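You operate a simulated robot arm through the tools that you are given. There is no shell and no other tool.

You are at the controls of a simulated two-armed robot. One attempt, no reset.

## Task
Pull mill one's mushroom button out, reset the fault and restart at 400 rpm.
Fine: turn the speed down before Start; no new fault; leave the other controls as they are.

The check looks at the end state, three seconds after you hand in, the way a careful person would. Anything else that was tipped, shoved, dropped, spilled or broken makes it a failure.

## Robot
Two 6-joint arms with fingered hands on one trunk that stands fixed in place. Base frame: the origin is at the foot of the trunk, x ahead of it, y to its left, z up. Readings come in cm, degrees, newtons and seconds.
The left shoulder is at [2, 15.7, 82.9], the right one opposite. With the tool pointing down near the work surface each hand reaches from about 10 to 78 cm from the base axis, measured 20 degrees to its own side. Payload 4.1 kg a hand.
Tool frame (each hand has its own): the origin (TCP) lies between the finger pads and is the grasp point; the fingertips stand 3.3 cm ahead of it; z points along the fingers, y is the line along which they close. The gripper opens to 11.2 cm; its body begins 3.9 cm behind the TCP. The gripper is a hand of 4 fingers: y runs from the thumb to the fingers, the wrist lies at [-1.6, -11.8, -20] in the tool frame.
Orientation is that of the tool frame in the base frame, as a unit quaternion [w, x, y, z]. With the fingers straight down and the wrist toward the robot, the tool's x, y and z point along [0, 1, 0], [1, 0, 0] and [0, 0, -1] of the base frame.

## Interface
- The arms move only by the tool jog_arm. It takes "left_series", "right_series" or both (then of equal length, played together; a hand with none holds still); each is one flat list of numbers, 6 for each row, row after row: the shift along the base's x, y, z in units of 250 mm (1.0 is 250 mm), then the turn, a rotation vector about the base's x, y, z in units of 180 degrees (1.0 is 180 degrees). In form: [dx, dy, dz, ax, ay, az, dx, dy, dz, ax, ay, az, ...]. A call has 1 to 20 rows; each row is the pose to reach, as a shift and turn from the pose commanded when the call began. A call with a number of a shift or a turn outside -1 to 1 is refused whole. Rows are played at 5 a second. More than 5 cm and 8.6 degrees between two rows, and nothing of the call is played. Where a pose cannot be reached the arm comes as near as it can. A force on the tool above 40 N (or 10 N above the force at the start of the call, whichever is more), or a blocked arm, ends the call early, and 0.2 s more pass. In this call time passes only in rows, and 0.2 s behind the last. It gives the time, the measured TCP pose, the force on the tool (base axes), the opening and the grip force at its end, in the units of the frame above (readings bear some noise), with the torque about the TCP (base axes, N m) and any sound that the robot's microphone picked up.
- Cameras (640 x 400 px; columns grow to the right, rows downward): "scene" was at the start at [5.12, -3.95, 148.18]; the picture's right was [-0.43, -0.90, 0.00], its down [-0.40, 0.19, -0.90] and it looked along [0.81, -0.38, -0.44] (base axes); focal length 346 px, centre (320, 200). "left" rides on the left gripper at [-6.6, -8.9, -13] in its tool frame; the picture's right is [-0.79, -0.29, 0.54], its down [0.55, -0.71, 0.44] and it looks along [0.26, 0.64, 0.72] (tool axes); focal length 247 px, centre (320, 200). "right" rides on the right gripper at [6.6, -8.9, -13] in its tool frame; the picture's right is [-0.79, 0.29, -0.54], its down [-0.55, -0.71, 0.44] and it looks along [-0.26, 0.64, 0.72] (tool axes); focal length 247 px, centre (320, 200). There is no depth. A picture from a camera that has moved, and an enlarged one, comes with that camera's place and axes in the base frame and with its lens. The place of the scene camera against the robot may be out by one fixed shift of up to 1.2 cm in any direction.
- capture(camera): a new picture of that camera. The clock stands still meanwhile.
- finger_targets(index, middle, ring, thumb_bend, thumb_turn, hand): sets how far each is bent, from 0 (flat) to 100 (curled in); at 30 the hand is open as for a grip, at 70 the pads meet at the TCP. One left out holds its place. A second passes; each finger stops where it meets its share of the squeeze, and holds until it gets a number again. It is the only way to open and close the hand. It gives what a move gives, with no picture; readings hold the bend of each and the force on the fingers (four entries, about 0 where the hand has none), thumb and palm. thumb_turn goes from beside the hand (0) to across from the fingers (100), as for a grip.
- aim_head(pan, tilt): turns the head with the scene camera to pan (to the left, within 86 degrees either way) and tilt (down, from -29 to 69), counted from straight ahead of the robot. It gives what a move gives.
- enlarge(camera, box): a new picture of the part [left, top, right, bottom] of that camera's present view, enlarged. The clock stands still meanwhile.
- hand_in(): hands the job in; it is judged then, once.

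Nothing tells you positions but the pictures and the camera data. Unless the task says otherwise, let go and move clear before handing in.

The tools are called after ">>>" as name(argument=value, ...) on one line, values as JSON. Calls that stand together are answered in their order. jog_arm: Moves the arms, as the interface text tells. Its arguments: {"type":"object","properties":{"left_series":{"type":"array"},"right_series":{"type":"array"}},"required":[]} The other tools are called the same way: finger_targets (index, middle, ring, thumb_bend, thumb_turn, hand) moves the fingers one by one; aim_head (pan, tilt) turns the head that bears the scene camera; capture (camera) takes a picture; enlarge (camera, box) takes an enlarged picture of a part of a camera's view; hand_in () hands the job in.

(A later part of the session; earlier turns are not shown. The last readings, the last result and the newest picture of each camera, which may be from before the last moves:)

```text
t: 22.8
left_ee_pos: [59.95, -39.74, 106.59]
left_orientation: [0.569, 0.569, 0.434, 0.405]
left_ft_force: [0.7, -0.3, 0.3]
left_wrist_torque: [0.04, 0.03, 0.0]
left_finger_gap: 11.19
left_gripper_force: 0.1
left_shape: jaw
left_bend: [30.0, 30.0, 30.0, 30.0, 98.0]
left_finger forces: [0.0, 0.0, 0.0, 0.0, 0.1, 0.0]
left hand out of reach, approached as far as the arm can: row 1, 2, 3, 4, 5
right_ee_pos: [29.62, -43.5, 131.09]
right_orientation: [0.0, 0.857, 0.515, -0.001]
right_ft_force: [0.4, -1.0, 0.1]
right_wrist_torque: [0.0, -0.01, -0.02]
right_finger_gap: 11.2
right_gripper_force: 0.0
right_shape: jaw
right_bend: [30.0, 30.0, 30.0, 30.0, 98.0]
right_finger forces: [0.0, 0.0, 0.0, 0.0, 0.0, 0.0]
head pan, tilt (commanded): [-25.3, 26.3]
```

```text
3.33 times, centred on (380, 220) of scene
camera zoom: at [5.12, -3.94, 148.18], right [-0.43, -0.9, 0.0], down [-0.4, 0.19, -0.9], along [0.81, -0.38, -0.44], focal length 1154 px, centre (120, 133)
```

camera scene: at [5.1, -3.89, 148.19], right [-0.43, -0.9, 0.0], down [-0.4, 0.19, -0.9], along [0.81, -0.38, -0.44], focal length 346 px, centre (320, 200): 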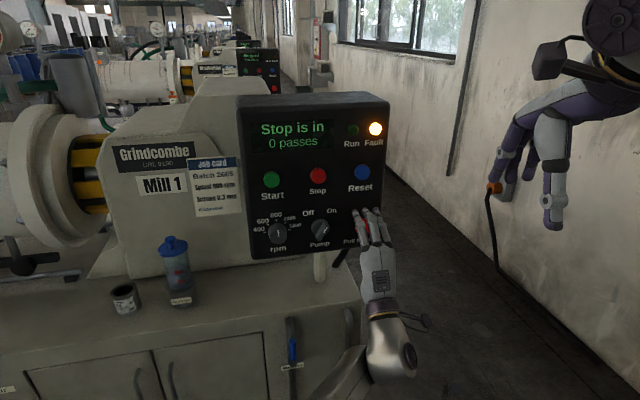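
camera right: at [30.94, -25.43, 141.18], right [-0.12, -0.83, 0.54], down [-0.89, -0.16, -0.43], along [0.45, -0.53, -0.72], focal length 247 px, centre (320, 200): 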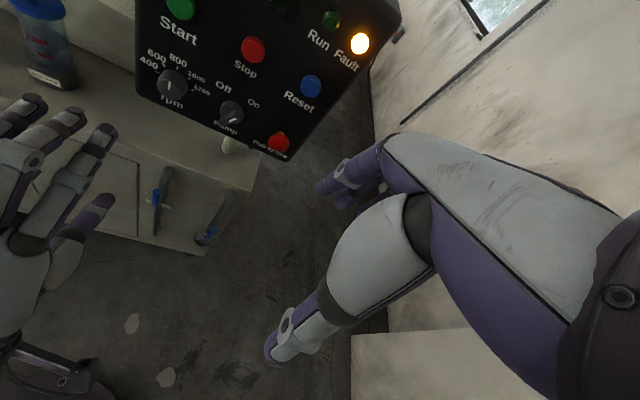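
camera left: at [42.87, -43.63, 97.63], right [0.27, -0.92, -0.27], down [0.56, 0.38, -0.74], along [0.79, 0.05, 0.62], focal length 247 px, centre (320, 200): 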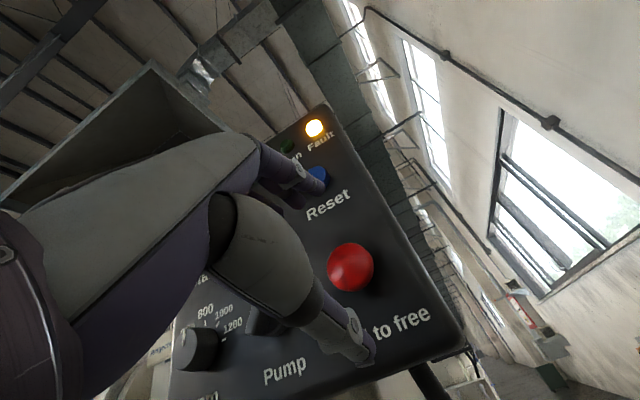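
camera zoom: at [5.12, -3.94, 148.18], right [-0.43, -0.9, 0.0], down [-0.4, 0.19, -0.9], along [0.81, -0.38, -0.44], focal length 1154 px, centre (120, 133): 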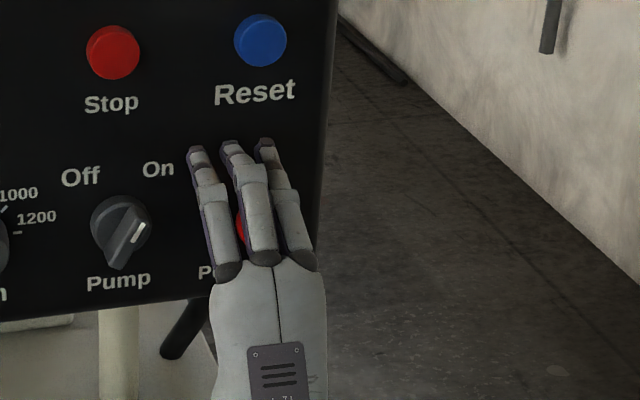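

The left arm ran out of reach about 3 cm short, since its wrist can't get far enough forward in this roll. Rolling the hand 45° (fingers upper-right, thumb lower-left) brings the wrist closer to the shoulder, so I'll back off a little and roll.

>>> jog_arm(left_series=[-0.033, 0.0083, -0.004, 0.0398, -0.0123, -0.0011, -0.066, 0.0167, -0.008, 0.0796, -0.0245, -0.0022, -0.099, 0.025, -0.012, 0.1194, -0.0368, -0.0033, -0.132, 0.0333, -0.016, 0.1592, -0.049, -0.0043, -0.165, 0.0417, -0.02, 0.199, -0.0613, -0.0054, -0.198, 0.05, -0.024, 0.2388, -0.0735, -0.0065])

>>> capture(camera="scene")

>>> capture(camera="left")

>>> enlarge(camera="right", box=[100, 0, 420, 200])

```text
t: 24.2
left_ee_pos: [50.7, -49.18, 94.54]
left_orientation: [0.349, 0.693, 0.232, 0.586]
left_ft_force: [2.6, 2.9, 8.1]
left_wrist_torque: [0.26, 0.62, -0.34]
left_finger_gap: 11.21
left_gripper_force: 0.2
left_shape: jaw
left_bend: [30.0, 30.0, 30.0, 30.0, 98.0]
left_finger forces: [0.0, 0.0, 0.1, 0.0, 0.0, 0.0]
left hand out of reach, approached as far as the arm can: row 1, 2, 3, 4, 5, 6
right_ee_pos: [29.53, -43.49, 131.22]
right_orientation: [0.001, 0.857, 0.515, 0.0]
right_ft_force: [-0.1, 1.9, 1.4]
right_wrist_torque: [-0.13, 0.03, -0.01]
right_finger_gap: 11.18
right_gripper_force: 0.1
right_shape: jaw
right_bend: [30.0, 30.0, 30.0, 30.0, 98.0]
right_finger forces: [0.0, 0.1, 0.0, 0.0, 0.0, 0.0]
head pan, tilt (commanded): [-25.3, 26.3]
```

```text
taken
camera scene: at [5.17, -3.79, 148.19], right [-0.43, -0.9, 0.0], down [-0.4, 0.19, -0.9], along [0.81, -0.38, -0.44], focal length 346 px, centre (320, 200)
```

scene: 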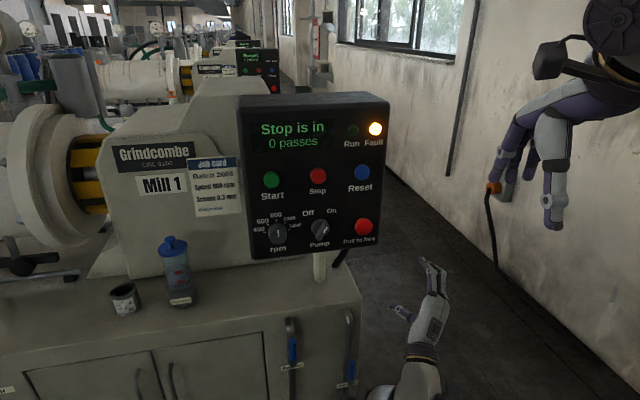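

```text
taken
camera left: at [37.36, -45.38, 84.52], right [0.39, -0.51, -0.77], down [0.6, 0.77, -0.21], along [0.7, -0.38, 0.6], focal length 247 px, centre (320, 200)
```

left: 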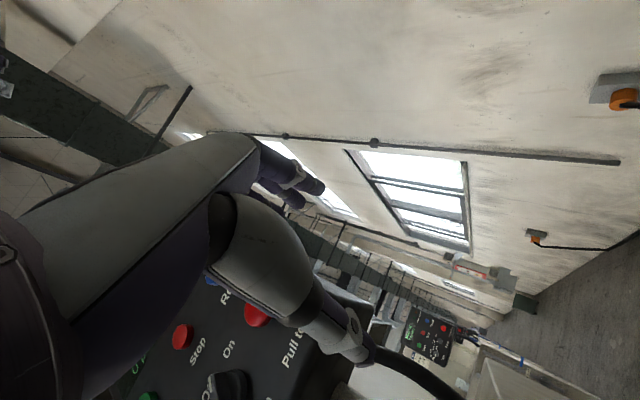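

```text
2.00 times, centred on (260, 100) of right
camera zoom: at [24.89, -33.43, 144.11], right [-0.12, -0.83, 0.54], down [-0.89, -0.15, -0.43], along [0.45, -0.53, -0.72], focal length 494 px, centre (440, 400)
```

zoom: 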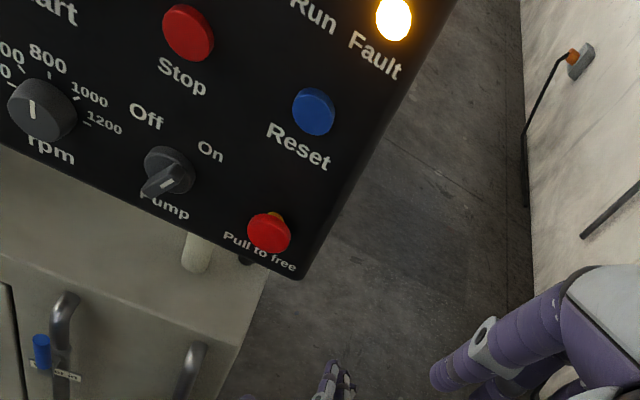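

The left arm swung low and to the right to achieve that roll, so that route doesn't work either. I'll bring the left hand back to its earlier good pose, and then home, before trying the right arm in a palm-up posture (wrist above and behind), which should fit its limits.

>>> jog_arm(left_series=[0.0018, 0.1125, 0.08, -0.0299, 0.0092, 0.0008, 0.0036, 0.225, 0.16, -0.0597, 0.0184, 0.0016, 0.0054, 0.3375, 0.24, -0.0896, 0.0276, 0.0024, 0.0072, 0.45, 0.32, -0.1194, 0.0368, 0.0033, 0.009, 0.5625, 0.4, -0.1493, 0.0459, 0.0041, 0.0108, 0.675, 0.48, -0.1791, 0.0551, 0.0049, 0.0126, 0.7875, 0.56, -0.209, 0.0643, 0.0057, 0.0144, 0.9, 0.64, -0.2388, 0.0735, 0.0065])

>>> capture(camera="scene")

```text
t: 26.0
left_ee_pos: [56.37, -40.68, 96.6]
left_orientation: [0.543, 0.58, 0.472, 0.382]
left_ft_force: [0.6, -0.2, -0.2]
left_wrist_torque: [-0.01, -0.01, 0.01]
left_finger_gap: 11.21
left_gripper_force: 0.0
left_shape: jaw
left_bend: [30.0, 30.0, 30.0, 30.0, 98.0]
left_finger forces: [0.1, 0.1, 0.0, 0.0, 0.0, 0.0]
left hand out of reach, approached as far as the arm can: row 1, 2, 3, 4, 5, 6, 7, 8
right_ee_pos: [29.57, -43.49, 130.97]
right_orientation: [-0.001, 0.857, 0.515, 0.0]
right_ft_force: [0.4, 0.5, 0.3]
right_wrist_torque: [0.01, -0.03, 0.0]
right_finger_gap: 11.21
right_gripper_force: 0.1
right_shape: jaw
right_bend: [30.0, 30.0, 30.0, 30.0, 98.0]
right_finger forces: [0.0, 0.0, 0.0, 0.0, 0.0, 0.1]
head pan, tilt (commanded): [-25.3, 26.3]
```

```text
taken
camera scene: at [5.11, -3.96, 148.18], right [-0.43, -0.9, 0.0], down [-0.4, 0.19, -0.9], along [0.81, -0.38, -0.44], focal length 346 px, centre (320, 200)
```

scene: 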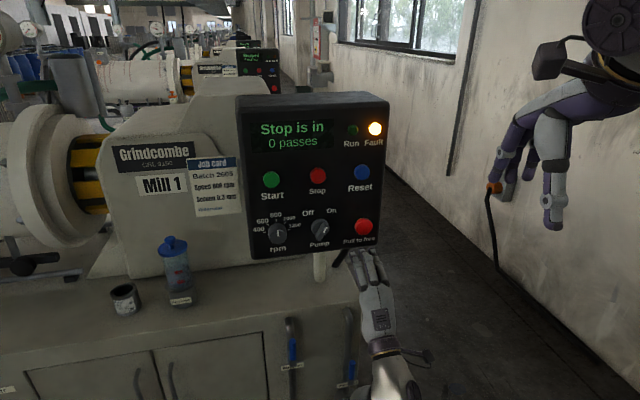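

The left hand is now just under and in front of the mushroom, apparently stuck near full stretch. I'll back it away toward the robot and left in a plain shift, without rotation.

>>> jog_arm(left_series=[-0.06, 0.08, 0.04, 0, 0, 0, -0.12, 0.16, 0.08, 0, 0, 0, -0.18, 0.24, 0.12, 0, 0, 0, -0.24, 0.32, 0.16, 0, 0, 0])

>>> capture(camera="scene")

>>> capture(camera="right")

```text
t: 27.0
left_ee_pos: [55.06, -41.42, 96.85]
left_orientation: [0.543, 0.582, 0.469, 0.381]
left_ft_force: [-0.6, 0.1, 0.1]
left_wrist_torque: [-0.03, 0.02, 0.01]
left_finger_gap: 11.22
left_gripper_force: 0.0
left_shape: jaw
left_bend: [30.0, 30.0, 30.0, 30.0, 98.0]
left_finger forces: [0.0, 0.0, 0.0, 0.1, 0.0, 0.0]
left hand out of reach, approached as far as the arm can: row 1, 2, 3, 4
right_ee_pos: [29.53, -43.49, 131.01]
right_orientation: [-0.001, 0.857, 0.515, -0.001]
right_ft_force: [0.7, -0.4, 0.3]
right_wrist_torque: [-0.04, 0.01, -0.01]
right_finger_gap: 11.2
right_gripper_force: 0.0
right_shape: jaw
right_bend: [30.0, 30.0, 30.0, 30.0, 98.0]
right_finger forces: [0.0, 0.0, 0.1, 0.0, 0.0, 0.1]
head pan, tilt (commanded): [-25.3, 26.3]
```

```text
taken
camera scene: at [5.12, -3.95, 148.18], right [-0.43, -0.9, 0.0], down [-0.4, 0.19, -0.9], along [0.81, -0.38, -0.44], focal length 346 px, centre (320, 200)
```

scene: 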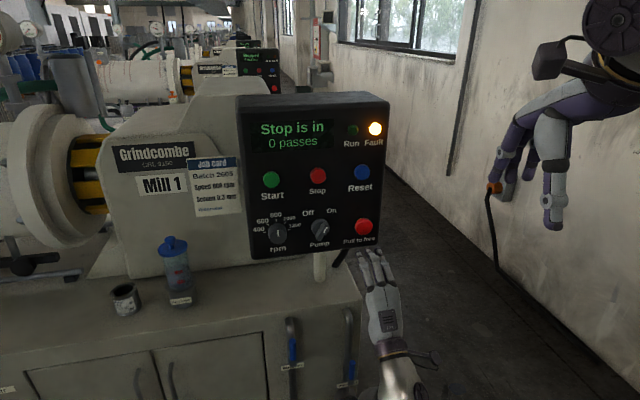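

```text
taken
camera right: at [24.9, -33.54, 144.05], right [-0.12, -0.83, 0.54], down [-0.89, -0.16, -0.43], along [0.45, -0.53, -0.72], focal length 247 px, centre (320, 200)
```

right: 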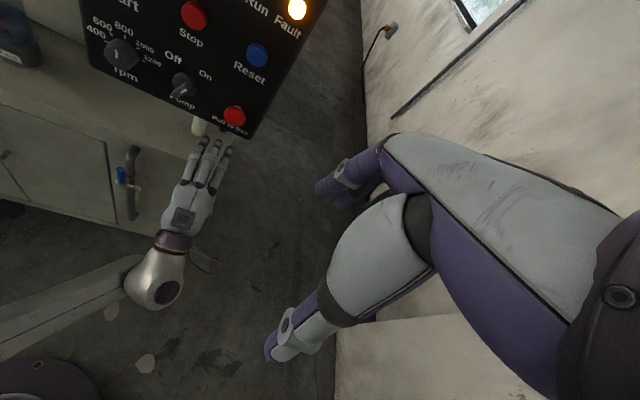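

It looks like the left arm went fully straight, where it can't simply retract. Yawing the hand to the right while pulling back should bend the elbow and free it.

>>> jog_arm(left_series=[-0.05, -0.05, 0, 0, 0, -0.04, -0.1, -0.1, 0, 0, 0, -0.08, -0.16, -0.13, 0, 0, 0, -0.12, -0.22, -0.15, 0, 0, 0, -0.16, -0.28, -0.15, 0, 0, 0, -0.2, -0.34, -0.13, 0, 0, 0, -0.2, -0.4, -0.08, 0, 0, 0, -0.2])

>>> capture(camera="right")

```text
t: 28.6
left_ee_pos: [43.5, -53.58, 96.1]
left_orientation: [0.61, 0.685, 0.335, 0.217]
left_ft_force: [0.8, -0.1, 0.2]
left_wrist_torque: [0.0, 0.01, -0.04]
left_finger_gap: 11.2
left_gripper_force: 0.1
left_shape: jaw
left_bend: [30.0, 30.0, 30.0, 30.0, 98.0]
left_finger forces: [0.0, 0.0, 0.1, 0.1, 0.0, 0.0]
left hand out of reach, approached as far as the arm can: row 1, 2, 3, 4, 5, 6, 7
right_ee_pos: [29.6, -43.44, 130.95]
right_orientation: [-0.002, 0.856, 0.516, 0.0]
right_ft_force: [-0.3, -0.6, -0.8]
right_wrist_torque: [0.01, 0.01, -0.05]
right_finger_gap: 11.18
right_gripper_force: 0.1
right_shape: jaw
right_bend: [30.0, 30.0, 30.0, 30.0, 98.0]
right_finger forces: [0.0, 0.0, 0.1, 0.0, 0.1, 0.1]
head pan, tilt (commanded): [-25.3, 26.3]
```

```text
taken
camera right: at [24.92, -33.53, 144.04], right [-0.12, -0.83, 0.54], down [-0.89, -0.16, -0.43], along [0.45, -0.53, -0.72], focal length 247 px, centre (320, 200)
```

right: 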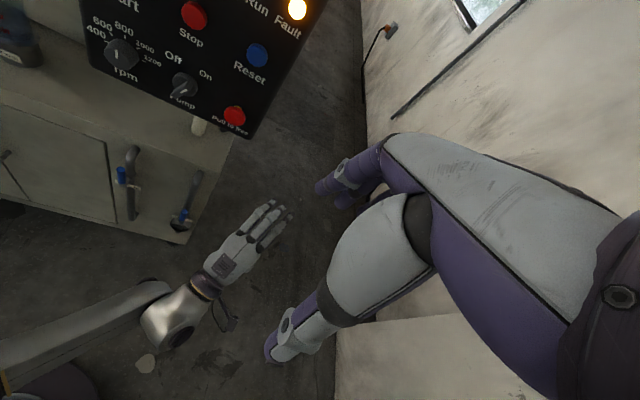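

I need to see how the left arm is actually bent, so I'll look down at it with the head camera.

>>> aim_head(pan=0, tilt=65)

>>> capture(camera="scene")

```text
t: 29.6
left_ee_pos: [43.65, -53.57, 96.09]
left_orientation: [0.61, 0.685, 0.334, 0.217]
left_ft_force: [-0.5, 1.0, -0.1]
left_wrist_torque: [0.01, -0.01, -0.02]
left_finger_gap: 11.22
left_gripper_force: 0.0
left_shape: jaw
left_bend: [30.0, 30.0, 30.0, 30.0, 98.0]
left_finger forces: [0.0, 0.0, 0.0, 0.0, 0.0, 0.0]
right_ee_pos: [29.63, -43.55, 130.96]
right_orientation: [0.0, 0.856, 0.516, 0.0]
right_ft_force: [-0.8, 0.2, 0.1]
right_wrist_torque: [0.01, 0.02, 0.01]
right_finger_gap: 11.22
right_gripper_force: 0.0
right_shape: jaw
right_bend: [30.0, 30.0, 30.0, 30.0, 98.0]
right_finger forces: [0.0, 0.1, 0.1, 0.1, 0.0, 0.1]
head pan, tilt (commanded): [0.0, 65.0]
```

```text
taken
camera scene: at [2.9, -0.03, 142.84], right [0.0, -1.0, 0.0], down [-0.91, 0.0, -0.42], along [0.42, 0.0, -0.91], focal length 346 px, centre (320, 200)
```

scene: 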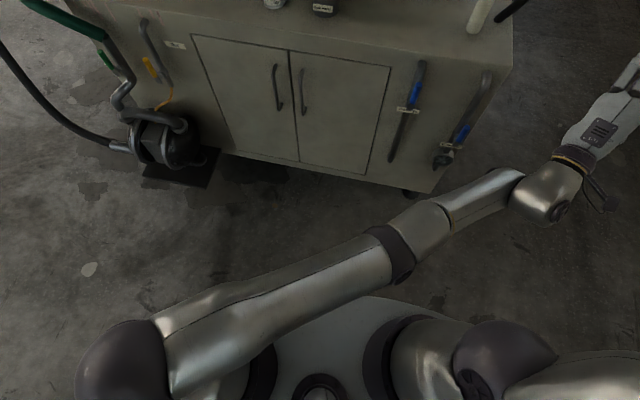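

>>> enlarge(camera="scene", box=[60, 140, 640, 400])

```text
1.10 times, centred on (350, 270) of scene
camera zoom: at [2.9, -0.03, 142.84], right [0.0, -1.0, 0.0], down [-0.91, 0.0, -0.42], along [0.42, 0.0, -0.91], focal length 382 px, centre (287, 123)
```

zoom: 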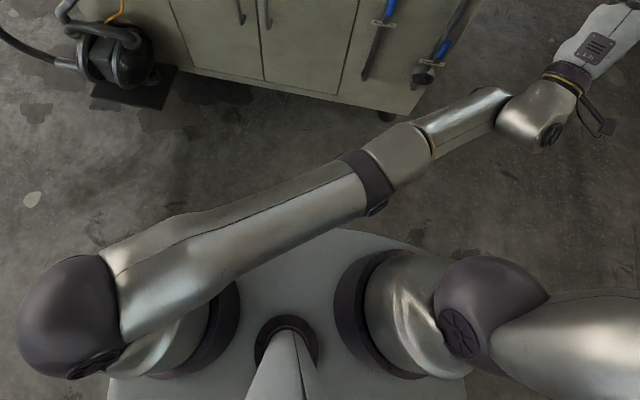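

The left arm is nearly straight, reaching across from its shoulder joint at about y +29. I'll test a small pull straight back along the arm to see if the elbow now bends.

>>> jog_arm(left_series=[-0.02, 0.057, 0, 0, 0, 0, -0.04, 0.114, 0, 0, 0, 0, -0.06, 0.17, 0, 0, 0, 0])

>>> capture(camera="scene")

```text
t: 30.4
left_ee_pos: [43.58, -53.61, 95.98]
left_orientation: [0.61, 0.685, 0.333, 0.217]
left_ft_force: [-0.6, -0.6, 0.5]
left_wrist_torque: [0.02, -0.02, 0.01]
left_finger_gap: 11.19
left_gripper_force: 0.0
left_shape: jaw
left_bend: [30.0, 30.0, 30.0, 30.0, 98.0]
left_finger forces: [0.0, 0.0, 0.0, 0.0, 0.1, 0.0]
left hand out of reach, approached as far as the arm can: row 1, 2, 3
right_ee_pos: [29.57, -43.56, 130.96]
right_orientation: [0.0, 0.857, 0.516, -0.001]
right_ft_force: [-0.3, 0.5, 0.9]
right_wrist_torque: [0.0, 0.0, -0.05]
right_finger_gap: 11.18
right_gripper_force: 0.1
right_shape: jaw
right_bend: [30.0, 30.0, 30.0, 30.0, 98.0]
right_finger forces: [0.0, 0.1, 0.0, 0.0, 0.0, 0.1]
head pan, tilt (commanded): [0.0, 65.0]
```

```text
taken
camera scene: at [2.89, -0.03, 142.83], right [0.0, -1.0, 0.0], down [-0.91, 0.0, -0.42], along [0.42, 0.0, -0.91], focal length 346 px, centre (320, 200)
```

scene: 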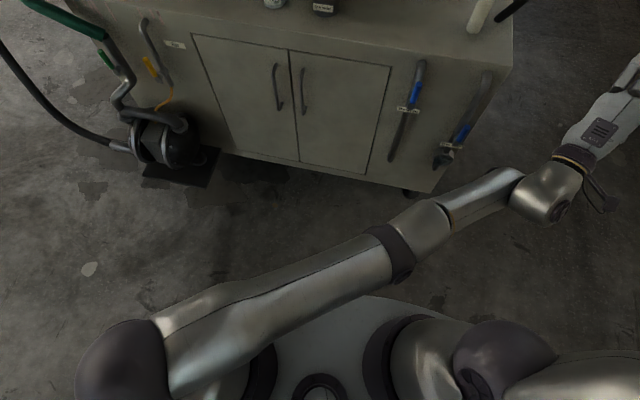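

Pulling straight back does nothing, so the elbow is exactly straight. I'll swing the arm forward-left along its arc with some yaw, which should break the straightness, and then pull back.

>>> jog_arm(left_series=[0.08, 0.05, 0, 0, 0, -0.03, 0.16, 0.1, 0, 0, 0, -0.06, 0.24, 0.16, 0, 0, 0, -0.09, 0.32, 0.24, 0, 0, 0, -0.12, 0.34, 0.34, 0, 0, 0, -0.14, 0.34, 0.46, 0, 0, 0, -0.14, 0.34, 0.58, 0, 0, 0, -0.14])

>>> capture(camera="scene")

```text
t: 32.0
left_ee_pos: [40.91, -55.9, 95.23]
left_orientation: [0.607, 0.709, 0.326, 0.151]
left_ft_force: [-0.5, 0.5, -0.3]
left_wrist_torque: [0.0, -0.05, -0.01]
left_finger_gap: 11.2
left_gripper_force: 0.2
left_shape: jaw
left_bend: [30.0, 30.0, 30.0, 30.0, 98.0]
left_finger forces: [0.0, 0.1, 0.1, 0.0, 0.0, 0.1]
left hand out of reach, approached as far as the arm can: row 1, 2, 3, 4, 5, 6, 7
right_ee_pos: [29.65, -43.4, 131.07]
right_orientation: [-0.001, 0.857, 0.516, 0.0]
right_ft_force: [0.7, -0.4, 0.0]
right_wrist_torque: [-0.02, 0.0, -0.02]
right_finger_gap: 11.19
right_gripper_force: 0.1
right_shape: jaw
right_bend: [30.0, 30.0, 30.0, 30.0, 98.0]
right_finger forces: [0.1, 0.0, 0.0, 0.1, 0.0, 0.0]
head pan, tilt (commanded): [0.0, 65.0]
```

```text
taken
camera scene: at [2.89, -0.03, 142.83], right [0.0, -1.0, 0.0], down [-0.91, 0.0, -0.42], along [0.42, 0.0, -0.91], focal length 346 px, centre (320, 200)
```

scene: 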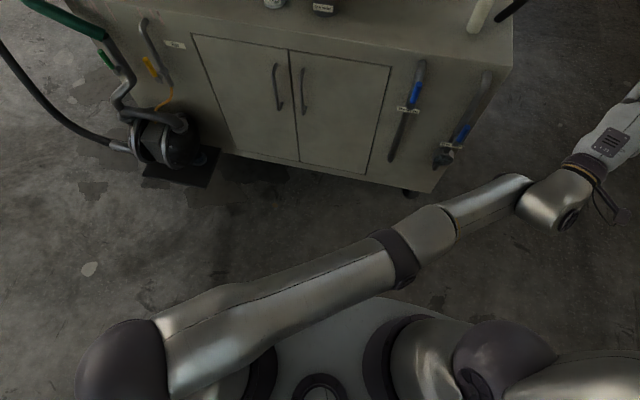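

The arm seems caught with its elbow straight and the wrist yawed to its limit. I'll unwind the yaw first, keeping the arm stretched and clear of the panel, and then try again to bend the elbow the right way.

>>> jog_arm(left_series=[0.068, 0.0815, 0.024, 0, 0, 0.0354, 0.136, 0.163, 0.0475, 0, 0, 0.0708, 0.204, 0.2445, 0.0713, 0, 0, 0.1061, 0.272, 0.326, 0.095, 0, 0, 0.1415, 0.34, 0.4075, 0.1188, 0, 0, 0.1769, 0.408, 0.489, 0.1425, 0, 0, 0.2123, 0.476, 0.5705, 0.1663, 0, 0, 0.2476, 0.544, 0.652, 0.19, 0, 0, 0.283])

>>> capture(camera="scene")

```text
t: 33.9
left_ee_pos: [52.88, -38.07, 100.33]
left_orientation: [0.483, 0.5, 0.598, 0.398]
left_ft_force: [-0.6, -0.5, -0.8]
left_wrist_torque: [0.01, -0.04, 0.03]
left_finger_gap: 11.21
left_gripper_force: 0.0
left_shape: jaw
left_bend: [30.0, 30.0, 30.0, 30.0, 98.0]
left_finger forces: [0.0, 0.0, 0.1, 0.0, 0.0, 0.0]
left hand out of reach, approached as far as the arm can: row 1, 2, 5, 6, 7, 8
right_ee_pos: [29.49, -43.62, 131.0]
right_orientation: [-0.001, 0.857, 0.515, -0.001]
right_ft_force: [0.0, 0.0, -0.4]
right_wrist_torque: [0.01, 0.05, 0.01]
right_finger_gap: 11.15
right_gripper_force: 0.1
right_shape: jaw
right_bend: [30.0, 30.0, 30.0, 30.0, 98.0]
right_finger forces: [0.0, 0.0, 0.0, 0.1, 0.0, 0.0]
head pan, tilt (commanded): [0.0, 65.0]
```

```text
taken
camera scene: at [2.89, -0.05, 142.83], right [0.0, -1.0, 0.0], down [-0.91, 0.0, -0.42], along [0.42, 0.0, -0.91], focal length 346 px, centre (320, 200)
```

scene: 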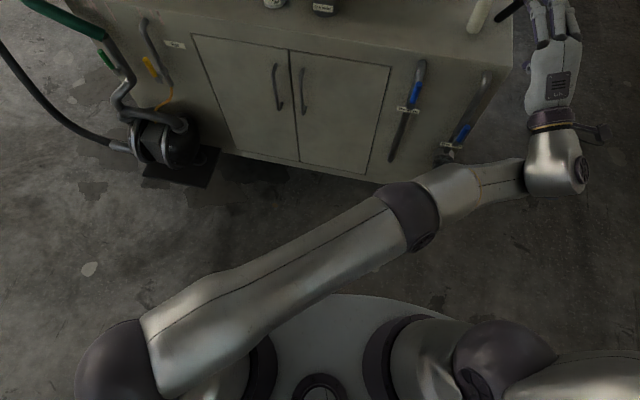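

The elbow is now bent the right way (bulging forward), so the arm is free again. I'll retract a little without rotation to get well away from straight.

>>> jog_arm(left_series=[-0.03, 0.07, 0.02, 0, 0, 0, -0.06, 0.14, 0.04, 0, 0, 0, -0.09, 0.21, 0.06, 0, 0, 0, -0.12, 0.28, 0.08, 0, 0, 0])

```text
t: 34.9
left_ee_pos: [50.01, -30.99, 102.56]
left_orientation: [0.483, 0.5, 0.599, 0.398]
left_ft_force: [0.6, -0.4, 0.2]
left_wrist_torque: [0.01, -0.03, 0.01]
left_finger_gap: 11.19
left_gripper_force: 0.0
left_shape: jaw
left_bend: [30.0, 30.0, 30.0, 30.0, 98.0]
left_finger forces: [0.0, 0.1, 0.0, 0.0, 0.0, 0.0]
right_ee_pos: [29.63, -43.66, 131.09]
right_orientation: [0.0, 0.857, 0.516, -0.001]
right_ft_force: [0.1, -0.6, -0.3]
right_wrist_torque: [0.03, -0.01, 0.0]
right_finger_gap: 11.22
right_gripper_force: 0.1
right_shape: jaw
right_bend: [30.0, 30.0, 30.0, 30.0, 98.0]
right_finger forces: [0.0, 0.1, 0.0, 0.0, 0.0, 0.0]
head pan, tilt (commanded): [0.0, 65.0]
```

Free and accurate again. Now I roll the left hand 60° (fingers to the upper right, thumb lower left, wrist toward its own shoulder) at a safe standoff, and aim the head back at the panel.

>>> jog_arm(left_series=[0.008, -0.02, 0.0138, 0.0377, -0.013, -0.0137, 0.016, -0.04, 0.0276, 0.0754, -0.0259, -0.0274, 0.024, -0.06, 0.0414, 0.1131, -0.0389, -0.0411, 0.032, -0.08, 0.0552, 0.1508, -0.0518, -0.0548, 0.04, -0.1, 0.069, 0.1885, -0.0648, -0.0685, 0.048, -0.12, 0.0828, 0.2261, -0.0777, -0.0821, 0.056, -0.14, 0.0966, 0.2638, -0.0907, -0.0958, 0.064, -0.16, 0.1104, 0.3015, -0.1036, -0.1095, 0.072, -0.18, 0.1242, 0.3392, -0.1166, -0.1232, 0.08, -0.2, 0.138, 0.3769, -0.1295, -0.1369])

>>> capture(camera="scene")

>>> capture(camera="left")

>>> capture(camera="right")

```text
t: 37.0
left_ee_pos: [43.62, -45.2, 110.64]
left_orientation: [0.241, 0.722, 0.116, 0.638]
left_ft_force: [0.2, 0.1, 0.7]
left_wrist_torque: [0.01, 0.0, 0.0]
left_finger_gap: 11.2
left_gripper_force: 0.0
left_shape: jaw
left_bend: [30.0, 30.0, 30.0, 30.0, 98.0]
left_finger forces: [0.0, 0.1, 0.0, 0.0, 0.0, 0.0]
left hand out of reach, approached as far as the arm can: row 5, 6, 7, 8, 9, 10
right_ee_pos: [29.51, -43.62, 131.13]
right_orientation: [-0.001, 0.857, 0.516, 0.0]
right_ft_force: [-0.7, 0.5, 0.4]
right_wrist_torque: [-0.03, 0.01, 0.01]
right_finger_gap: 11.18
right_gripper_force: 0.0
right_shape: jaw
right_bend: [30.0, 30.0, 30.0, 30.0, 98.0]
right_finger forces: [0.0, 0.0, 0.0, 0.0, 0.0, 0.0]
head pan, tilt (commanded): [0.0, 65.0]
```

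```text
taken
camera scene: at [2.88, -0.02, 142.83], right [0.0, -1.0, 0.0], down [-0.91, 0.0, -0.42], along [0.42, 0.0, -0.91], focal length 346 px, centre (320, 200)
```

scene: 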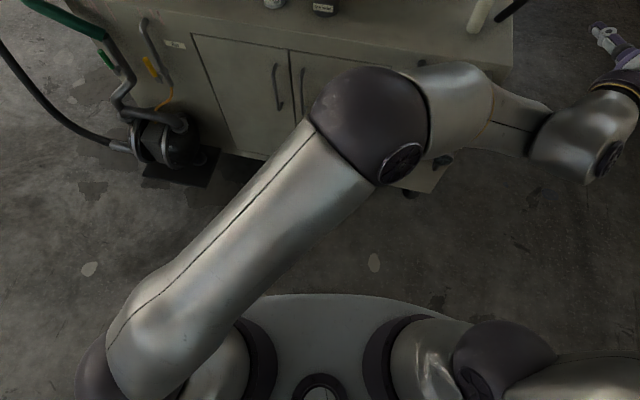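

```text
taken
camera left: at [31.12, -37.93, 101.48], right [0.44, -0.24, -0.87], down [0.61, 0.78, 0.09], along [0.66, -0.57, 0.49], focal length 247 px, centre (320, 200)
```

left: 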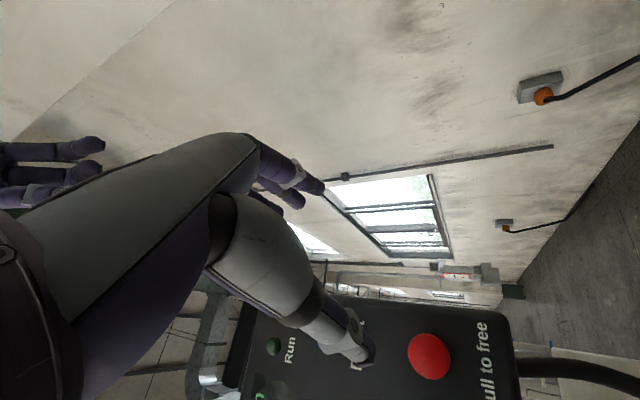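

```text
taken
camera right: at [24.89, -33.53, 144.05], right [-0.12, -0.83, 0.54], down [-0.89, -0.16, -0.43], along [0.45, -0.53, -0.72], focal length 247 px, centre (320, 200)
```

right: 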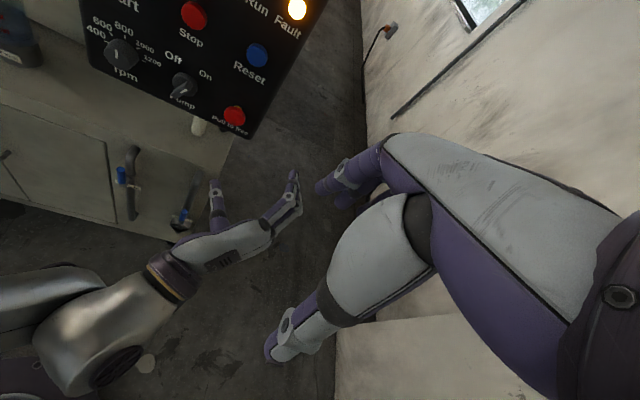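

The left arm is moving properly now, but its last wrist joint hits a stop at this much roll. A milder roll of about 30° with the hand yawed right should suit, so I'll go to that attitude at a standoff in front of the panel.

>>> jog_arm(left_series=[0.0625, 0.0613, -0.031, -0.0273, 0.0078, -0.0202, 0.125, 0.1227, -0.062, -0.0545, 0.0155, -0.0405, 0.1875, 0.184, -0.093, -0.0818, 0.0233, -0.0607, 0.25, 0.2453, -0.124, -0.109, 0.0311, -0.0809, 0.3125, 0.3067, -0.155, -0.1363, 0.0388, -0.1012, 0.375, 0.368, -0.186, -0.1635, 0.0466, -0.1214])

>>> aim_head(pan=-25.3, tilt=35)

>>> capture(camera="scene")

>>> capture(camera="left")

```text
t: 38.5
left_ee_pos: [38.85, -47.12, 110.6]
left_orientation: [0.465, 0.699, 0.254, 0.481]
left_ft_force: [-0.3, 0.4, 0.3]
left_wrist_torque: [-0.02, 0.03, -0.01]
left_finger_gap: 11.17
left_gripper_force: 0.0
left_shape: jaw
left_bend: [30.0, 30.0, 30.0, 30.0, 98.0]
left_finger forces: [0.0, 0.1, 0.0, 0.0, 0.0, 0.0]
left hand out of reach, approached as far as the arm can: row 1, 2, 3, 4, 5, 6
right_ee_pos: [29.65, -43.56, 131.07]
right_orientation: [0.0, 0.857, 0.516, -0.001]
right_ft_force: [-0.2, -0.4, -0.6]
right_wrist_torque: [-0.02, -0.01, 0.01]
right_finger_gap: 11.19
right_gripper_force: 0.0
right_shape: jaw
right_bend: [30.0, 30.0, 30.0, 30.0, 98.0]
right_finger forces: [0.1, 0.0, 0.1, 0.0, 0.0, 0.1]
head pan, tilt (commanded): [0.0, 65.0]
```

```text
t: 39.4
left_ee_pos: [39.03, -47.02, 110.54]
left_orientation: [0.463, 0.699, 0.254, 0.483]
left_ft_force: [0.2, -0.4, -0.5]
left_wrist_torque: [0.01, -0.01, -0.01]
left_finger_gap: 11.22
left_gripper_force: 0.1
left_shape: jaw
left_bend: [30.0, 30.0, 30.0, 30.0, 98.0]
left_finger forces: [0.1, 0.1, 0.0, 0.0, 0.1, 0.1]
right_ee_pos: [29.54, -43.54, 131.01]
right_orientation: [-0.001, 0.857, 0.516, -0.001]
right_ft_force: [0.8, -0.2, 0.1]
right_wrist_torque: [0.03, 0.02, -0.01]
right_finger_gap: 11.21
right_gripper_force: 0.0
right_shape: jaw
right_bend: [30.0, 30.0, 30.0, 30.0, 98.0]
right_finger forces: [0.0, 0.0, 0.0, 0.0, 0.1, 0.0]
head pan, tilt (commanded): [-25.3, 35.0]
```

```text
taken
camera scene: at [4.78, -3.79, 146.81], right [-0.43, -0.9, 0.0], down [-0.52, 0.24, -0.82], along [0.74, -0.35, -0.57], focal length 346 px, centre (320, 200)
```

scene: 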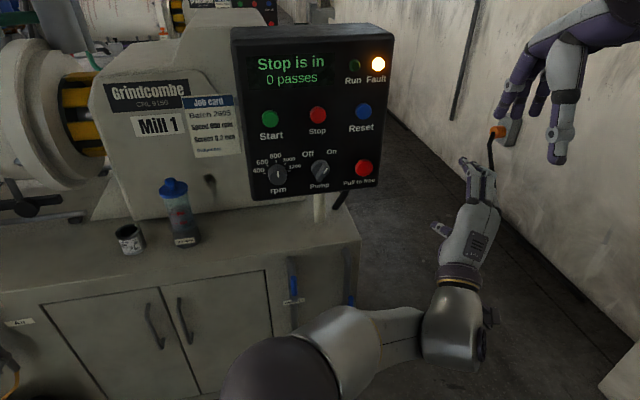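

```text
taken
camera left: at [25.24, -43.01, 101.18], right [0.19, -0.72, -0.66], down [0.69, 0.58, -0.44], along [0.7, -0.37, 0.61], focal length 247 px, centre (320, 200)
```

left: 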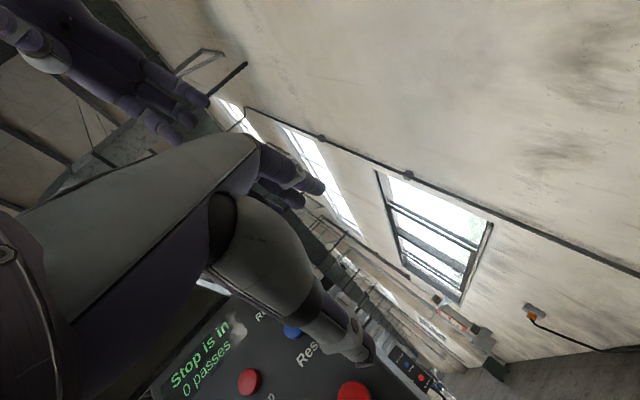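

The left hand settled at [39, −47, 110.5] instead. I'll check with a small plain shift (forward-left, down) whether it follows freely from here.

>>> jog_arm(left_series=[0.04, 0.04, -0.02, 0, 0, 0, 0.08, 0.08, -0.04, 0, 0, 0, 0.12, 0.12, -0.06, 0, 0, 0])

```text
t: 40.2
left_ee_pos: [40.65, -45.77, 109.79]
left_orientation: [0.456, 0.699, 0.267, 0.482]
left_ft_force: [-0.8, -0.4, -0.7]
left_wrist_torque: [0.05, 0.06, -0.02]
left_finger_gap: 11.2
left_gripper_force: 0.1
left_shape: jaw
left_bend: [30.0, 30.0, 30.0, 30.0, 98.0]
left_finger forces: [0.1, 0.0, 0.0, 0.0, 0.0, 0.0]
left hand out of reach, approached as far as the arm can: row 1, 2, 3
right_ee_pos: [29.58, -43.59, 131.01]
right_orientation: [-0.001, 0.857, 0.516, 0.001]
right_ft_force: [-0.5, 0.1, 0.1]
right_wrist_torque: [0.02, -0.01, 0.01]
right_finger_gap: 11.21
right_gripper_force: 0.0
right_shape: jaw
right_bend: [30.0, 30.0, 30.0, 30.0, 98.0]
right_finger forces: [0.0, 0.0, 0.1, 0.0, 0.0, 0.0]
head pan, tilt (commanded): [-25.3, 35.0]
```

The arm gives way only partly, so one joint must be at its stop. I'll probe by turning the hand about the forearm's axis a few degrees each way.

>>> jog_arm(left_series=[-0.024, 0, 0.046, 0, -0.0222, 0, -0.048, 0, 0.092, 0, -0.0444, 0])

>>> jog_arm(left_series=[0.0175, 0, -0.0485, 0, 0.0222, 0, 0.035, 0, -0.097, 0, 0.0444, 0, 0.05, 0, -0.14, 0, 0.0667, 0])

```text
t: 40.8
left_ee_pos: [36.74, -47.32, 112.85]
left_orientation: [0.468, 0.665, 0.242, 0.529]
left_ft_force: [1.3, 0.7, 0.2]
left_wrist_torque: [0.01, 0.01, -0.06]
left_finger_gap: 11.21
left_gripper_force: 0.1
left_shape: jaw
left_bend: [30.0, 30.0, 30.0, 30.0, 98.0]
left_finger forces: [0.1, 0.0, 0.0, 0.0, 0.0, 0.1]
left hand out of reach, approached as far as the arm can: row 1, 2
right_ee_pos: [29.64, -43.51, 131.0]
right_orientation: [0.0, 0.857, 0.516, -0.001]
right_ft_force: [0.9, -0.2, 0.2]
right_wrist_torque: [0.0, 0.05, -0.02]
right_finger_gap: 11.2
right_gripper_force: 0.0
right_shape: jaw
right_bend: [30.0, 30.0, 30.0, 30.0, 98.0]
right_finger forces: [0.0, 0.1, 0.0, 0.1, 0.0, 0.0]
head pan, tilt (commanded): [-25.3, 35.0]
```

```text
t: 41.6
left_ee_pos: [38.01, -47.24, 109.32]
left_orientation: [0.454, 0.715, 0.27, 0.457]
left_ft_force: [-0.5, -0.6, -0.4]
left_wrist_torque: [0.02, -0.03, 0.0]
left_finger_gap: 11.21
left_gripper_force: 0.1
left_shape: jaw
left_bend: [30.0, 30.0, 30.0, 30.0, 98.0]
left_finger forces: [0.1, 0.0, 0.0, 0.0, 0.1, 0.0]
right_ee_pos: [29.54, -43.54, 131.02]
right_orientation: [-0.001, 0.857, 0.515, -0.001]
right_ft_force: [0.8, 0.3, -0.1]
right_wrist_torque: [0.02, -0.03, 0.03]
right_finger_gap: 11.18
right_gripper_force: 0.0
right_shape: jaw
right_bend: [30.0, 30.0, 30.0, 30.0, 98.0]
right_finger forces: [0.0, 0.0, 0.0, 0.0, 0.0, 0.1]
head pan, tilt (commanded): [-25.3, 35.0]
```

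That's informative: the forearm-twist joint is at its stop in one direction and free in the other. I'll re-route: unwind the forearm twist by swinging the left hand down, after first moving the right hand further out of the way.

>>> jog_arm(right_series=[-0.02, -0.1, -0.03, 0, 0, 0, -0.04, -0.2, -0.06, 0, 0, 0, -0.06, -0.3, -0.09, 0, 0, 0, -0.08, -0.4, -0.12, 0, 0, 0])

>>> jog_arm(left_series=[0.062, 0.047, -0.096, 0, 0.045, 0, 0.11, 0.094, -0.194, 0, 0.09, 0, 0.144, 0.14, -0.294, 0, 0.135, 0, 0.163, 0.187, -0.393, 0, 0.18, 0, 0.168, 0.234, -0.488, 0, 0.225, 0, 0.16, 0.28, -0.58, 0, 0.27, 0, 0.138, 0.327, -0.664, 0, 0.315, 0, 0.105, 0.374, -0.74, 0, 0.36, 0, 0.061, 0.421, -0.808, 0, 0.405, 0, 0.008, 0.468, -0.86, 0, 0.45, 0, -0.052, 0.514, -0.904, 0, 0.495, 0, -0.117, 0.561, -0.932, 0, 0.54, 0, -0.186, 0.608, -0.944, 0, 0.585, 0, -0.256, 0.654, -0.944, 0, 0.63, 0, -0.326, 0.701, -0.932, 0, 0.675, 0, -0.393, 0.748, -0.902, 0, 0.72, 0])

>>> aim_head(pan=-10, tilt=60)

>>> capture(camera="scene")

>>> capture(camera="right")

```text
t: 42.6
left_ee_pos: [38.08, -47.34, 109.24]
left_orientation: [0.454, 0.715, 0.27, 0.458]
left_ft_force: [-0.6, 0.6, -0.4]
left_wrist_torque: [0.03, -0.05, 0.05]
left_finger_gap: 11.19
left_gripper_force: 0.1
left_shape: jaw
left_bend: [30.0, 30.0, 30.0, 30.0, 98.0]
left_finger forces: [0.1, 0.0, 0.1, 0.1, 0.0, 0.1]
right_ee_pos: [27.64, -53.63, 128.15]
right_orientation: [-0.001, 0.857, 0.516, -0.001]
right_ft_force: [-0.1, 0.7, -0.8]
right_wrist_torque: [-0.04, -0.04, 0.0]
right_finger_gap: 11.18
right_gripper_force: 0.2
right_shape: jaw
right_bend: [30.0, 30.0, 30.0, 30.0, 98.0]
right_finger forces: [0.0, 0.1, 0.1, 0.1, 0.1, 0.0]
head pan, tilt (commanded): [-25.3, 35.0]
```

```text
t: 46.0
left_ee_pos: [28.34, -28.54, 86.76]
left_orientation: [-0.051, 0.718, 0.526, -0.454]
left_ft_force: [0.4, 0.3, -0.7]
left_wrist_torque: [-0.03, 0.01, 0.01]
left_finger_gap: 11.2
left_gripper_force: 0.1
left_shape: jaw
left_bend: [30.0, 30.0, 30.0, 30.0, 98.0]
left_finger forces: [0.0, 0.1, 0.1, 0.0, 0.1, 0.0]
left hand out of reach, approached as far as the arm can: row 11, 12, 13, 14
right_ee_pos: [27.63, -53.61, 128.28]
right_orientation: [-0.001, 0.857, 0.515, 0.0]
right_ft_force: [-0.1, -0.8, -0.2]
right_wrist_torque: [0.01, -0.06, 0.02]
right_finger_gap: 11.2
right_gripper_force: 0.1
right_shape: jaw
right_bend: [30.0, 30.0, 30.0, 30.0, 98.0]
right_finger forces: [0.0, 0.0, 0.1, 0.0, 0.0, 0.0]
head pan, tilt (commanded): [-25.3, 35.0]
```

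```text
t: 46.9
left_ee_pos: [28.35, -28.54, 86.71]
left_orientation: [-0.05, 0.719, 0.526, -0.452]
left_ft_force: [-0.5, 0.0, -0.2]
left_wrist_torque: [-0.02, 0.02, 0.02]
left_finger_gap: 11.2
left_gripper_force: 0.0
left_shape: jaw
left_bend: [30.0, 30.0, 30.0, 30.0, 98.0]
left_finger forces: [0.1, 0.0, 0.0, 0.0, 0.0, 0.0]
right_ee_pos: [27.61, -53.65, 128.16]
right_orientation: [-0.001, 0.857, 0.516, 0.0]
right_ft_force: [-0.7, -0.2, -0.9]
right_wrist_torque: [0.04, -0.04, 0.01]
right_finger_gap: 11.2
right_gripper_force: 0.0
right_shape: jaw
right_bend: [30.0, 30.0, 30.0, 30.0, 98.0]
right_finger forces: [0.0, 0.0, 0.0, 0.1, 0.1, 0.0]
head pan, tilt (commanded): [-10.0, 60.0]
```

```text
taken
camera scene: at [3.39, -1.19, 143.4], right [-0.17, -0.98, 0.0], down [-0.85, 0.15, -0.5], along [0.49, -0.09, -0.87], focal length 346 px, centre (320, 200)
```

scene: 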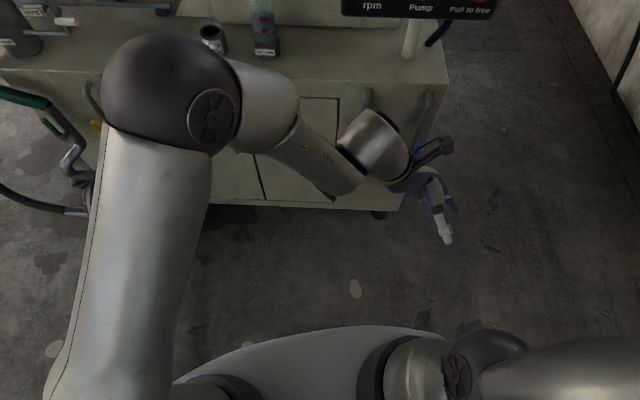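

```text
taken
camera right: at [22.93, -43.63, 141.22], right [-0.12, -0.83, 0.54], down [-0.89, -0.16, -0.43], along [0.45, -0.53, -0.72], focal length 247 px, centre (320, 200)
```

right: 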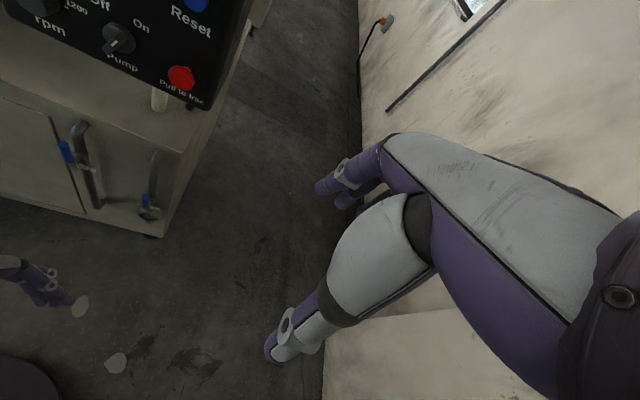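

The forearm twist is unwound and the hand hangs down freely. I'll shift it forward and right for more room, then swing the wrist through the straight-in-line position so it bends the other way.

>>> jog_arm(left_series=[0.09, -0.08, -0.04, 0, 0, 0, 0.18, -0.16, -0.08, 0, 0, 0, 0.27, -0.24, -0.12, 0, 0, 0, 0.36, -0.32, -0.16, 0, 0, 0])

>>> capture(camera="scene")

>>> capture(camera="right")

```text
t: 47.9
left_ee_pos: [35.66, -34.7, 81.17]
left_orientation: [-0.042, 0.72, 0.522, -0.456]
left_ft_force: [-0.6, -0.3, -0.6]
left_wrist_torque: [0.0, 0.0, 0.01]
left_finger_gap: 11.2
left_gripper_force: 0.0
left_shape: jaw
left_bend: [30.0, 30.0, 30.0, 30.0, 98.0]
left_finger forces: [0.1, 0.1, 0.0, 0.0, 0.0, 0.1]
left hand out of reach, approached as far as the arm can: row 3, 4
right_ee_pos: [27.64, -53.66, 128.18]
right_orientation: [-0.001, 0.857, 0.516, 0.0]
right_ft_force: [-0.3, 0.1, 0.0]
right_wrist_torque: [0.0, 0.0, 0.0]
right_finger_gap: 11.18
right_gripper_force: 0.2
right_shape: jaw
right_bend: [30.0, 30.0, 30.0, 30.0, 98.0]
right_finger forces: [0.0, 0.1, 0.0, 0.0, 0.0, 0.0]
head pan, tilt (commanded): [-10.0, 60.0]
```

```text
taken
camera scene: at [3.37, -1.17, 143.39], right [-0.17, -0.98, 0.0], down [-0.85, 0.15, -0.5], along [0.49, -0.09, -0.87], focal length 346 px, centre (320, 200)
```

scene: 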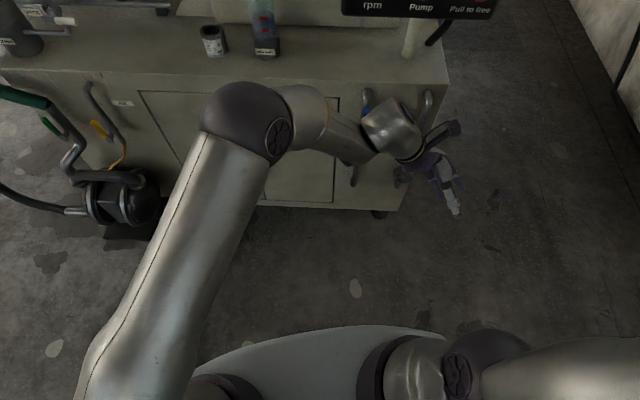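

```text
taken
camera right: at [22.92, -43.62, 141.23], right [-0.12, -0.83, 0.54], down [-0.89, -0.16, -0.43], along [0.45, -0.53, -0.72], focal length 247 px, centre (320, 200)
```

right: 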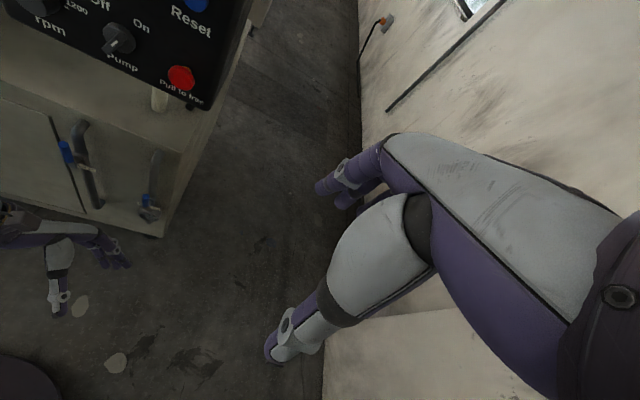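

There is still a stop nearby on another wrist joint. I'll run one small probing sequence that twists each wrist joint ±8° in turn and returns, to learn which directions are free.

>>> jog_arm(left_series=[0.001, 0.0185, -0.0165, 0.0032, -0.0148, -0.0163, 0.002, 0.037, -0.033, 0.0065, -0.0296, -0.0326, 0, 0, 0, 0, 0, 0, -0.001, -0.0185, 0.0165, -0.0032, 0.0148, 0.0163, -0.002, -0.037, 0.033, -0.0065, 0.0296, 0.0326, 0, 0, 0, 0, 0, 0, 0.039, 0, -0.013, -0.0013, -0.0218, -0.004, 0.078, 0, -0.026, -0.0027, -0.0436, -0.008, 0, 0, 0, 0, 0, 0, -0.039, 0, 0.013, 0.0013, 0.0218, 0.004, -0.078, 0, 0.026, 0.0027, 0.0436, 0.008, 0, 0, 0, 0, 0, 0, 0.0175, 0.04, -0.0415, 0.0211, -0.0025, 0.0065, 0.035, 0.08, -0.083, 0.0422, -0.0049, 0.0129, 0, 0, 0, 0, 0, 0, -0.0175, -0.04, 0.0415, -0.0211, 0.0025, -0.0065, -0.035, -0.08, 0.083, -0.0422, 0.0049, -0.0129, 0, 0, 0, 0, 0, 0])

```text
t: 51.7
left_ee_pos: [34.83, -34.43, 81.46]
left_orientation: [-0.047, 0.719, 0.525, -0.453]
left_ft_force: [0.8, 0.2, 0.3]
left_wrist_torque: [0.01, 0.05, 0.04]
left_finger_gap: 11.18
left_gripper_force: 0.1
left_shape: jaw
left_bend: [30.0, 30.0, 30.0, 30.0, 98.0]
left_finger forces: [0.1, 0.1, 0.1, 0.1, 0.0, 0.0]
left hand out of reach, approached as far as the arm can: row 1, 3, 4, 5, 6, 9, 10, 11, 12, 13, 14, 15, 18
right_ee_pos: [27.53, -53.7, 128.19]
right_orientation: [-0.001, 0.857, 0.516, -0.001]
right_ft_force: [-0.5, 0.0, 0.2]
right_wrist_torque: [0.07, 0.01, -0.02]
right_finger_gap: 11.2
right_gripper_force: 0.0
right_shape: jaw
right_bend: [30.0, 30.0, 30.0, 30.0, 98.0]
right_finger forces: [0.0, 0.1, 0.0, 0.0, 0.0, 0.0]
head pan, tilt (commanded): [-10.0, 60.0]
```

The left wrist is boxed in by its stops in these forward poses. The right arm's earlier failure now looks like an elbow-fold limit (I asked it to tuck in too close), so a right-hand approach further out, wrist to the right, should work. First I send the left hand back toward home.

>>> jog_arm(left_series=[0, 0.112, 0.1125, 0.016, -0.0341, -0.0066, 0, 0.224, 0.225, 0.032, -0.0682, -0.0133, 0, 0.336, 0.3375, 0.0479, -0.1023, -0.0199, 0, 0.448, 0.45, 0.0639, -0.1364, -0.0265, 0, 0.56, 0.5625, 0.0799, -0.1705, -0.0331, 0, 0.672, 0.675, 0.0959, -0.2046, -0.0398, 0, 0.784, 0.7875, 0.1118, -0.2387, -0.0464, 0, 0.896, 0.9, 0.1278, -0.2728, -0.053])

>>> capture(camera="scene")

```text
t: 53.5
left_ee_pos: [34.98, -11.57, 103.67]
left_orientation: [-0.005, 0.856, 0.517, 0.001]
left_ft_force: [0.1, 0.2, -0.7]
left_wrist_torque: [-0.02, 0.0, -0.01]
left_finger_gap: 11.21
left_gripper_force: 0.2
left_shape: jaw
left_bend: [30.0, 30.0, 30.0, 30.0, 98.0]
left_finger forces: [0.0, 0.1, 0.0, 0.0, 0.0, 0.1]
left hand out of reach, approached as far as the arm can: row 1, 2, 3, 4, 5
right_ee_pos: [27.72, -53.76, 128.23]
right_orientation: [-0.001, 0.857, 0.515, 0.0]
right_ft_force: [0.5, 0.4, 0.0]
right_wrist_torque: [0.03, 0.0, 0.03]
right_finger_gap: 11.19
right_gripper_force: 0.2
right_shape: jaw
right_bend: [30.0, 30.0, 30.0, 30.0, 98.0]
right_finger forces: [0.0, 0.0, 0.1, 0.0, 0.0, 0.0]
head pan, tilt (commanded): [-10.0, 60.0]
```

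```text
taken
camera scene: at [3.4, -1.23, 143.39], right [-0.17, -0.98, 0.0], down [-0.85, 0.15, -0.5], along [0.49, -0.09, -0.87], focal length 346 px, centre (320, 200)
```

scene: 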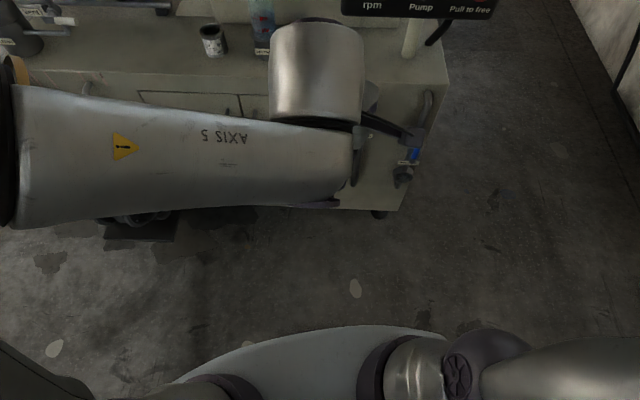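

The left hand is tool-down again; I'll raise it back to about its home pose, then check the overall view.

>>> jog_arm(left_series=[-0.015, 0.06, 0.1225, 0, 0, 0, -0.03, 0.12, 0.245, 0, 0, 0, -0.045, 0.18, 0.3675, 0, 0, 0, -0.06, 0.24, 0.49, 0, 0, 0, -0.075, 0.3, 0.6125, 0, 0, 0, -0.09, 0.36, 0.735, 0, 0, 0, -0.105, 0.42, 0.8575, 0, 0, 0, -0.12, 0.48, 0.98, 0, 0, 0])

>>> aim_head(pan=-30, tilt=40)

>>> capture(camera="scene")

```text
t: 55.3
left_ee_pos: [31.67, 0.4, 127.94]
left_orientation: [-0.003, 0.856, 0.517, 0.0]
left_ft_force: [0.2, 0.6, -1.2]
left_wrist_torque: [0.03, -0.02, 0.04]
left_finger_gap: 11.19
left_gripper_force: 0.2
left_shape: jaw
left_bend: [30.0, 30.0, 30.0, 30.0, 98.0]
left_finger forces: [0.0, 0.1, 0.0, 0.1, 0.1, 0.0]
right_ee_pos: [27.63, -53.58, 128.19]
right_orientation: [-0.001, 0.857, 0.515, -0.001]
right_ft_force: [0.5, 0.2, 0.9]
right_wrist_torque: [0.02, 0.01, 0.04]
right_finger_gap: 11.17
right_gripper_force: 0.1
right_shape: jaw
right_bend: [30.0, 30.0, 30.0, 30.0, 98.0]
right_finger forces: [0.0, 0.0, 0.0, 0.0, 0.1, 0.0]
head pan, tilt (commanded): [-10.0, 60.0]
```

```text
t: 56.1
left_ee_pos: [31.74, 0.32, 127.82]
left_orientation: [-0.003, 0.856, 0.517, 0.001]
left_ft_force: [0.1, -0.4, -0.1]
left_wrist_torque: [0.02, 0.0, -0.01]
left_finger_gap: 11.21
left_gripper_force: 0.0
left_shape: jaw
left_bend: [30.0, 30.0, 30.0, 30.0, 98.0]
left_finger forces: [0.1, 0.0, 0.0, 0.0, 0.0, 0.0]
right_ee_pos: [27.72, -53.59, 128.3]
right_orientation: [-0.001, 0.857, 0.516, -0.001]
right_ft_force: [-1.3, 0.2, -0.3]
right_wrist_torque: [-0.01, -0.03, 0.02]
right_finger_gap: 11.21
right_gripper_force: 0.1
right_shape: jaw
right_bend: [30.0, 30.0, 30.0, 30.0, 98.0]
right_finger forces: [0.0, 0.1, 0.0, 0.1, 0.0, 0.1]
head pan, tilt (commanded): [-30.0, 40.0]
```

```text
taken
camera scene: at [4.18, -4.27, 146.06], right [-0.5, -0.87, 0.0], down [-0.56, 0.32, -0.77], along [0.66, -0.38, -0.64], focal length 346 px, centre (320, 200)
```

scene: 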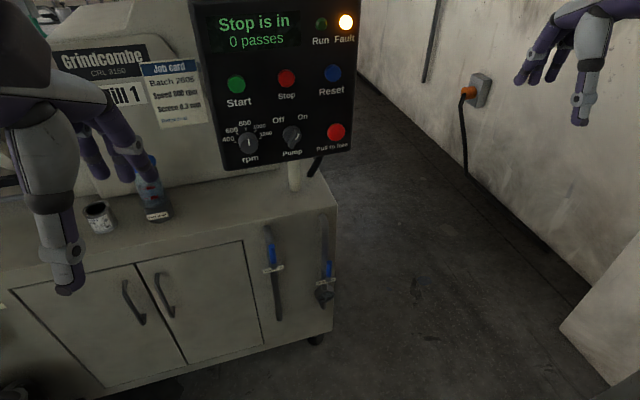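

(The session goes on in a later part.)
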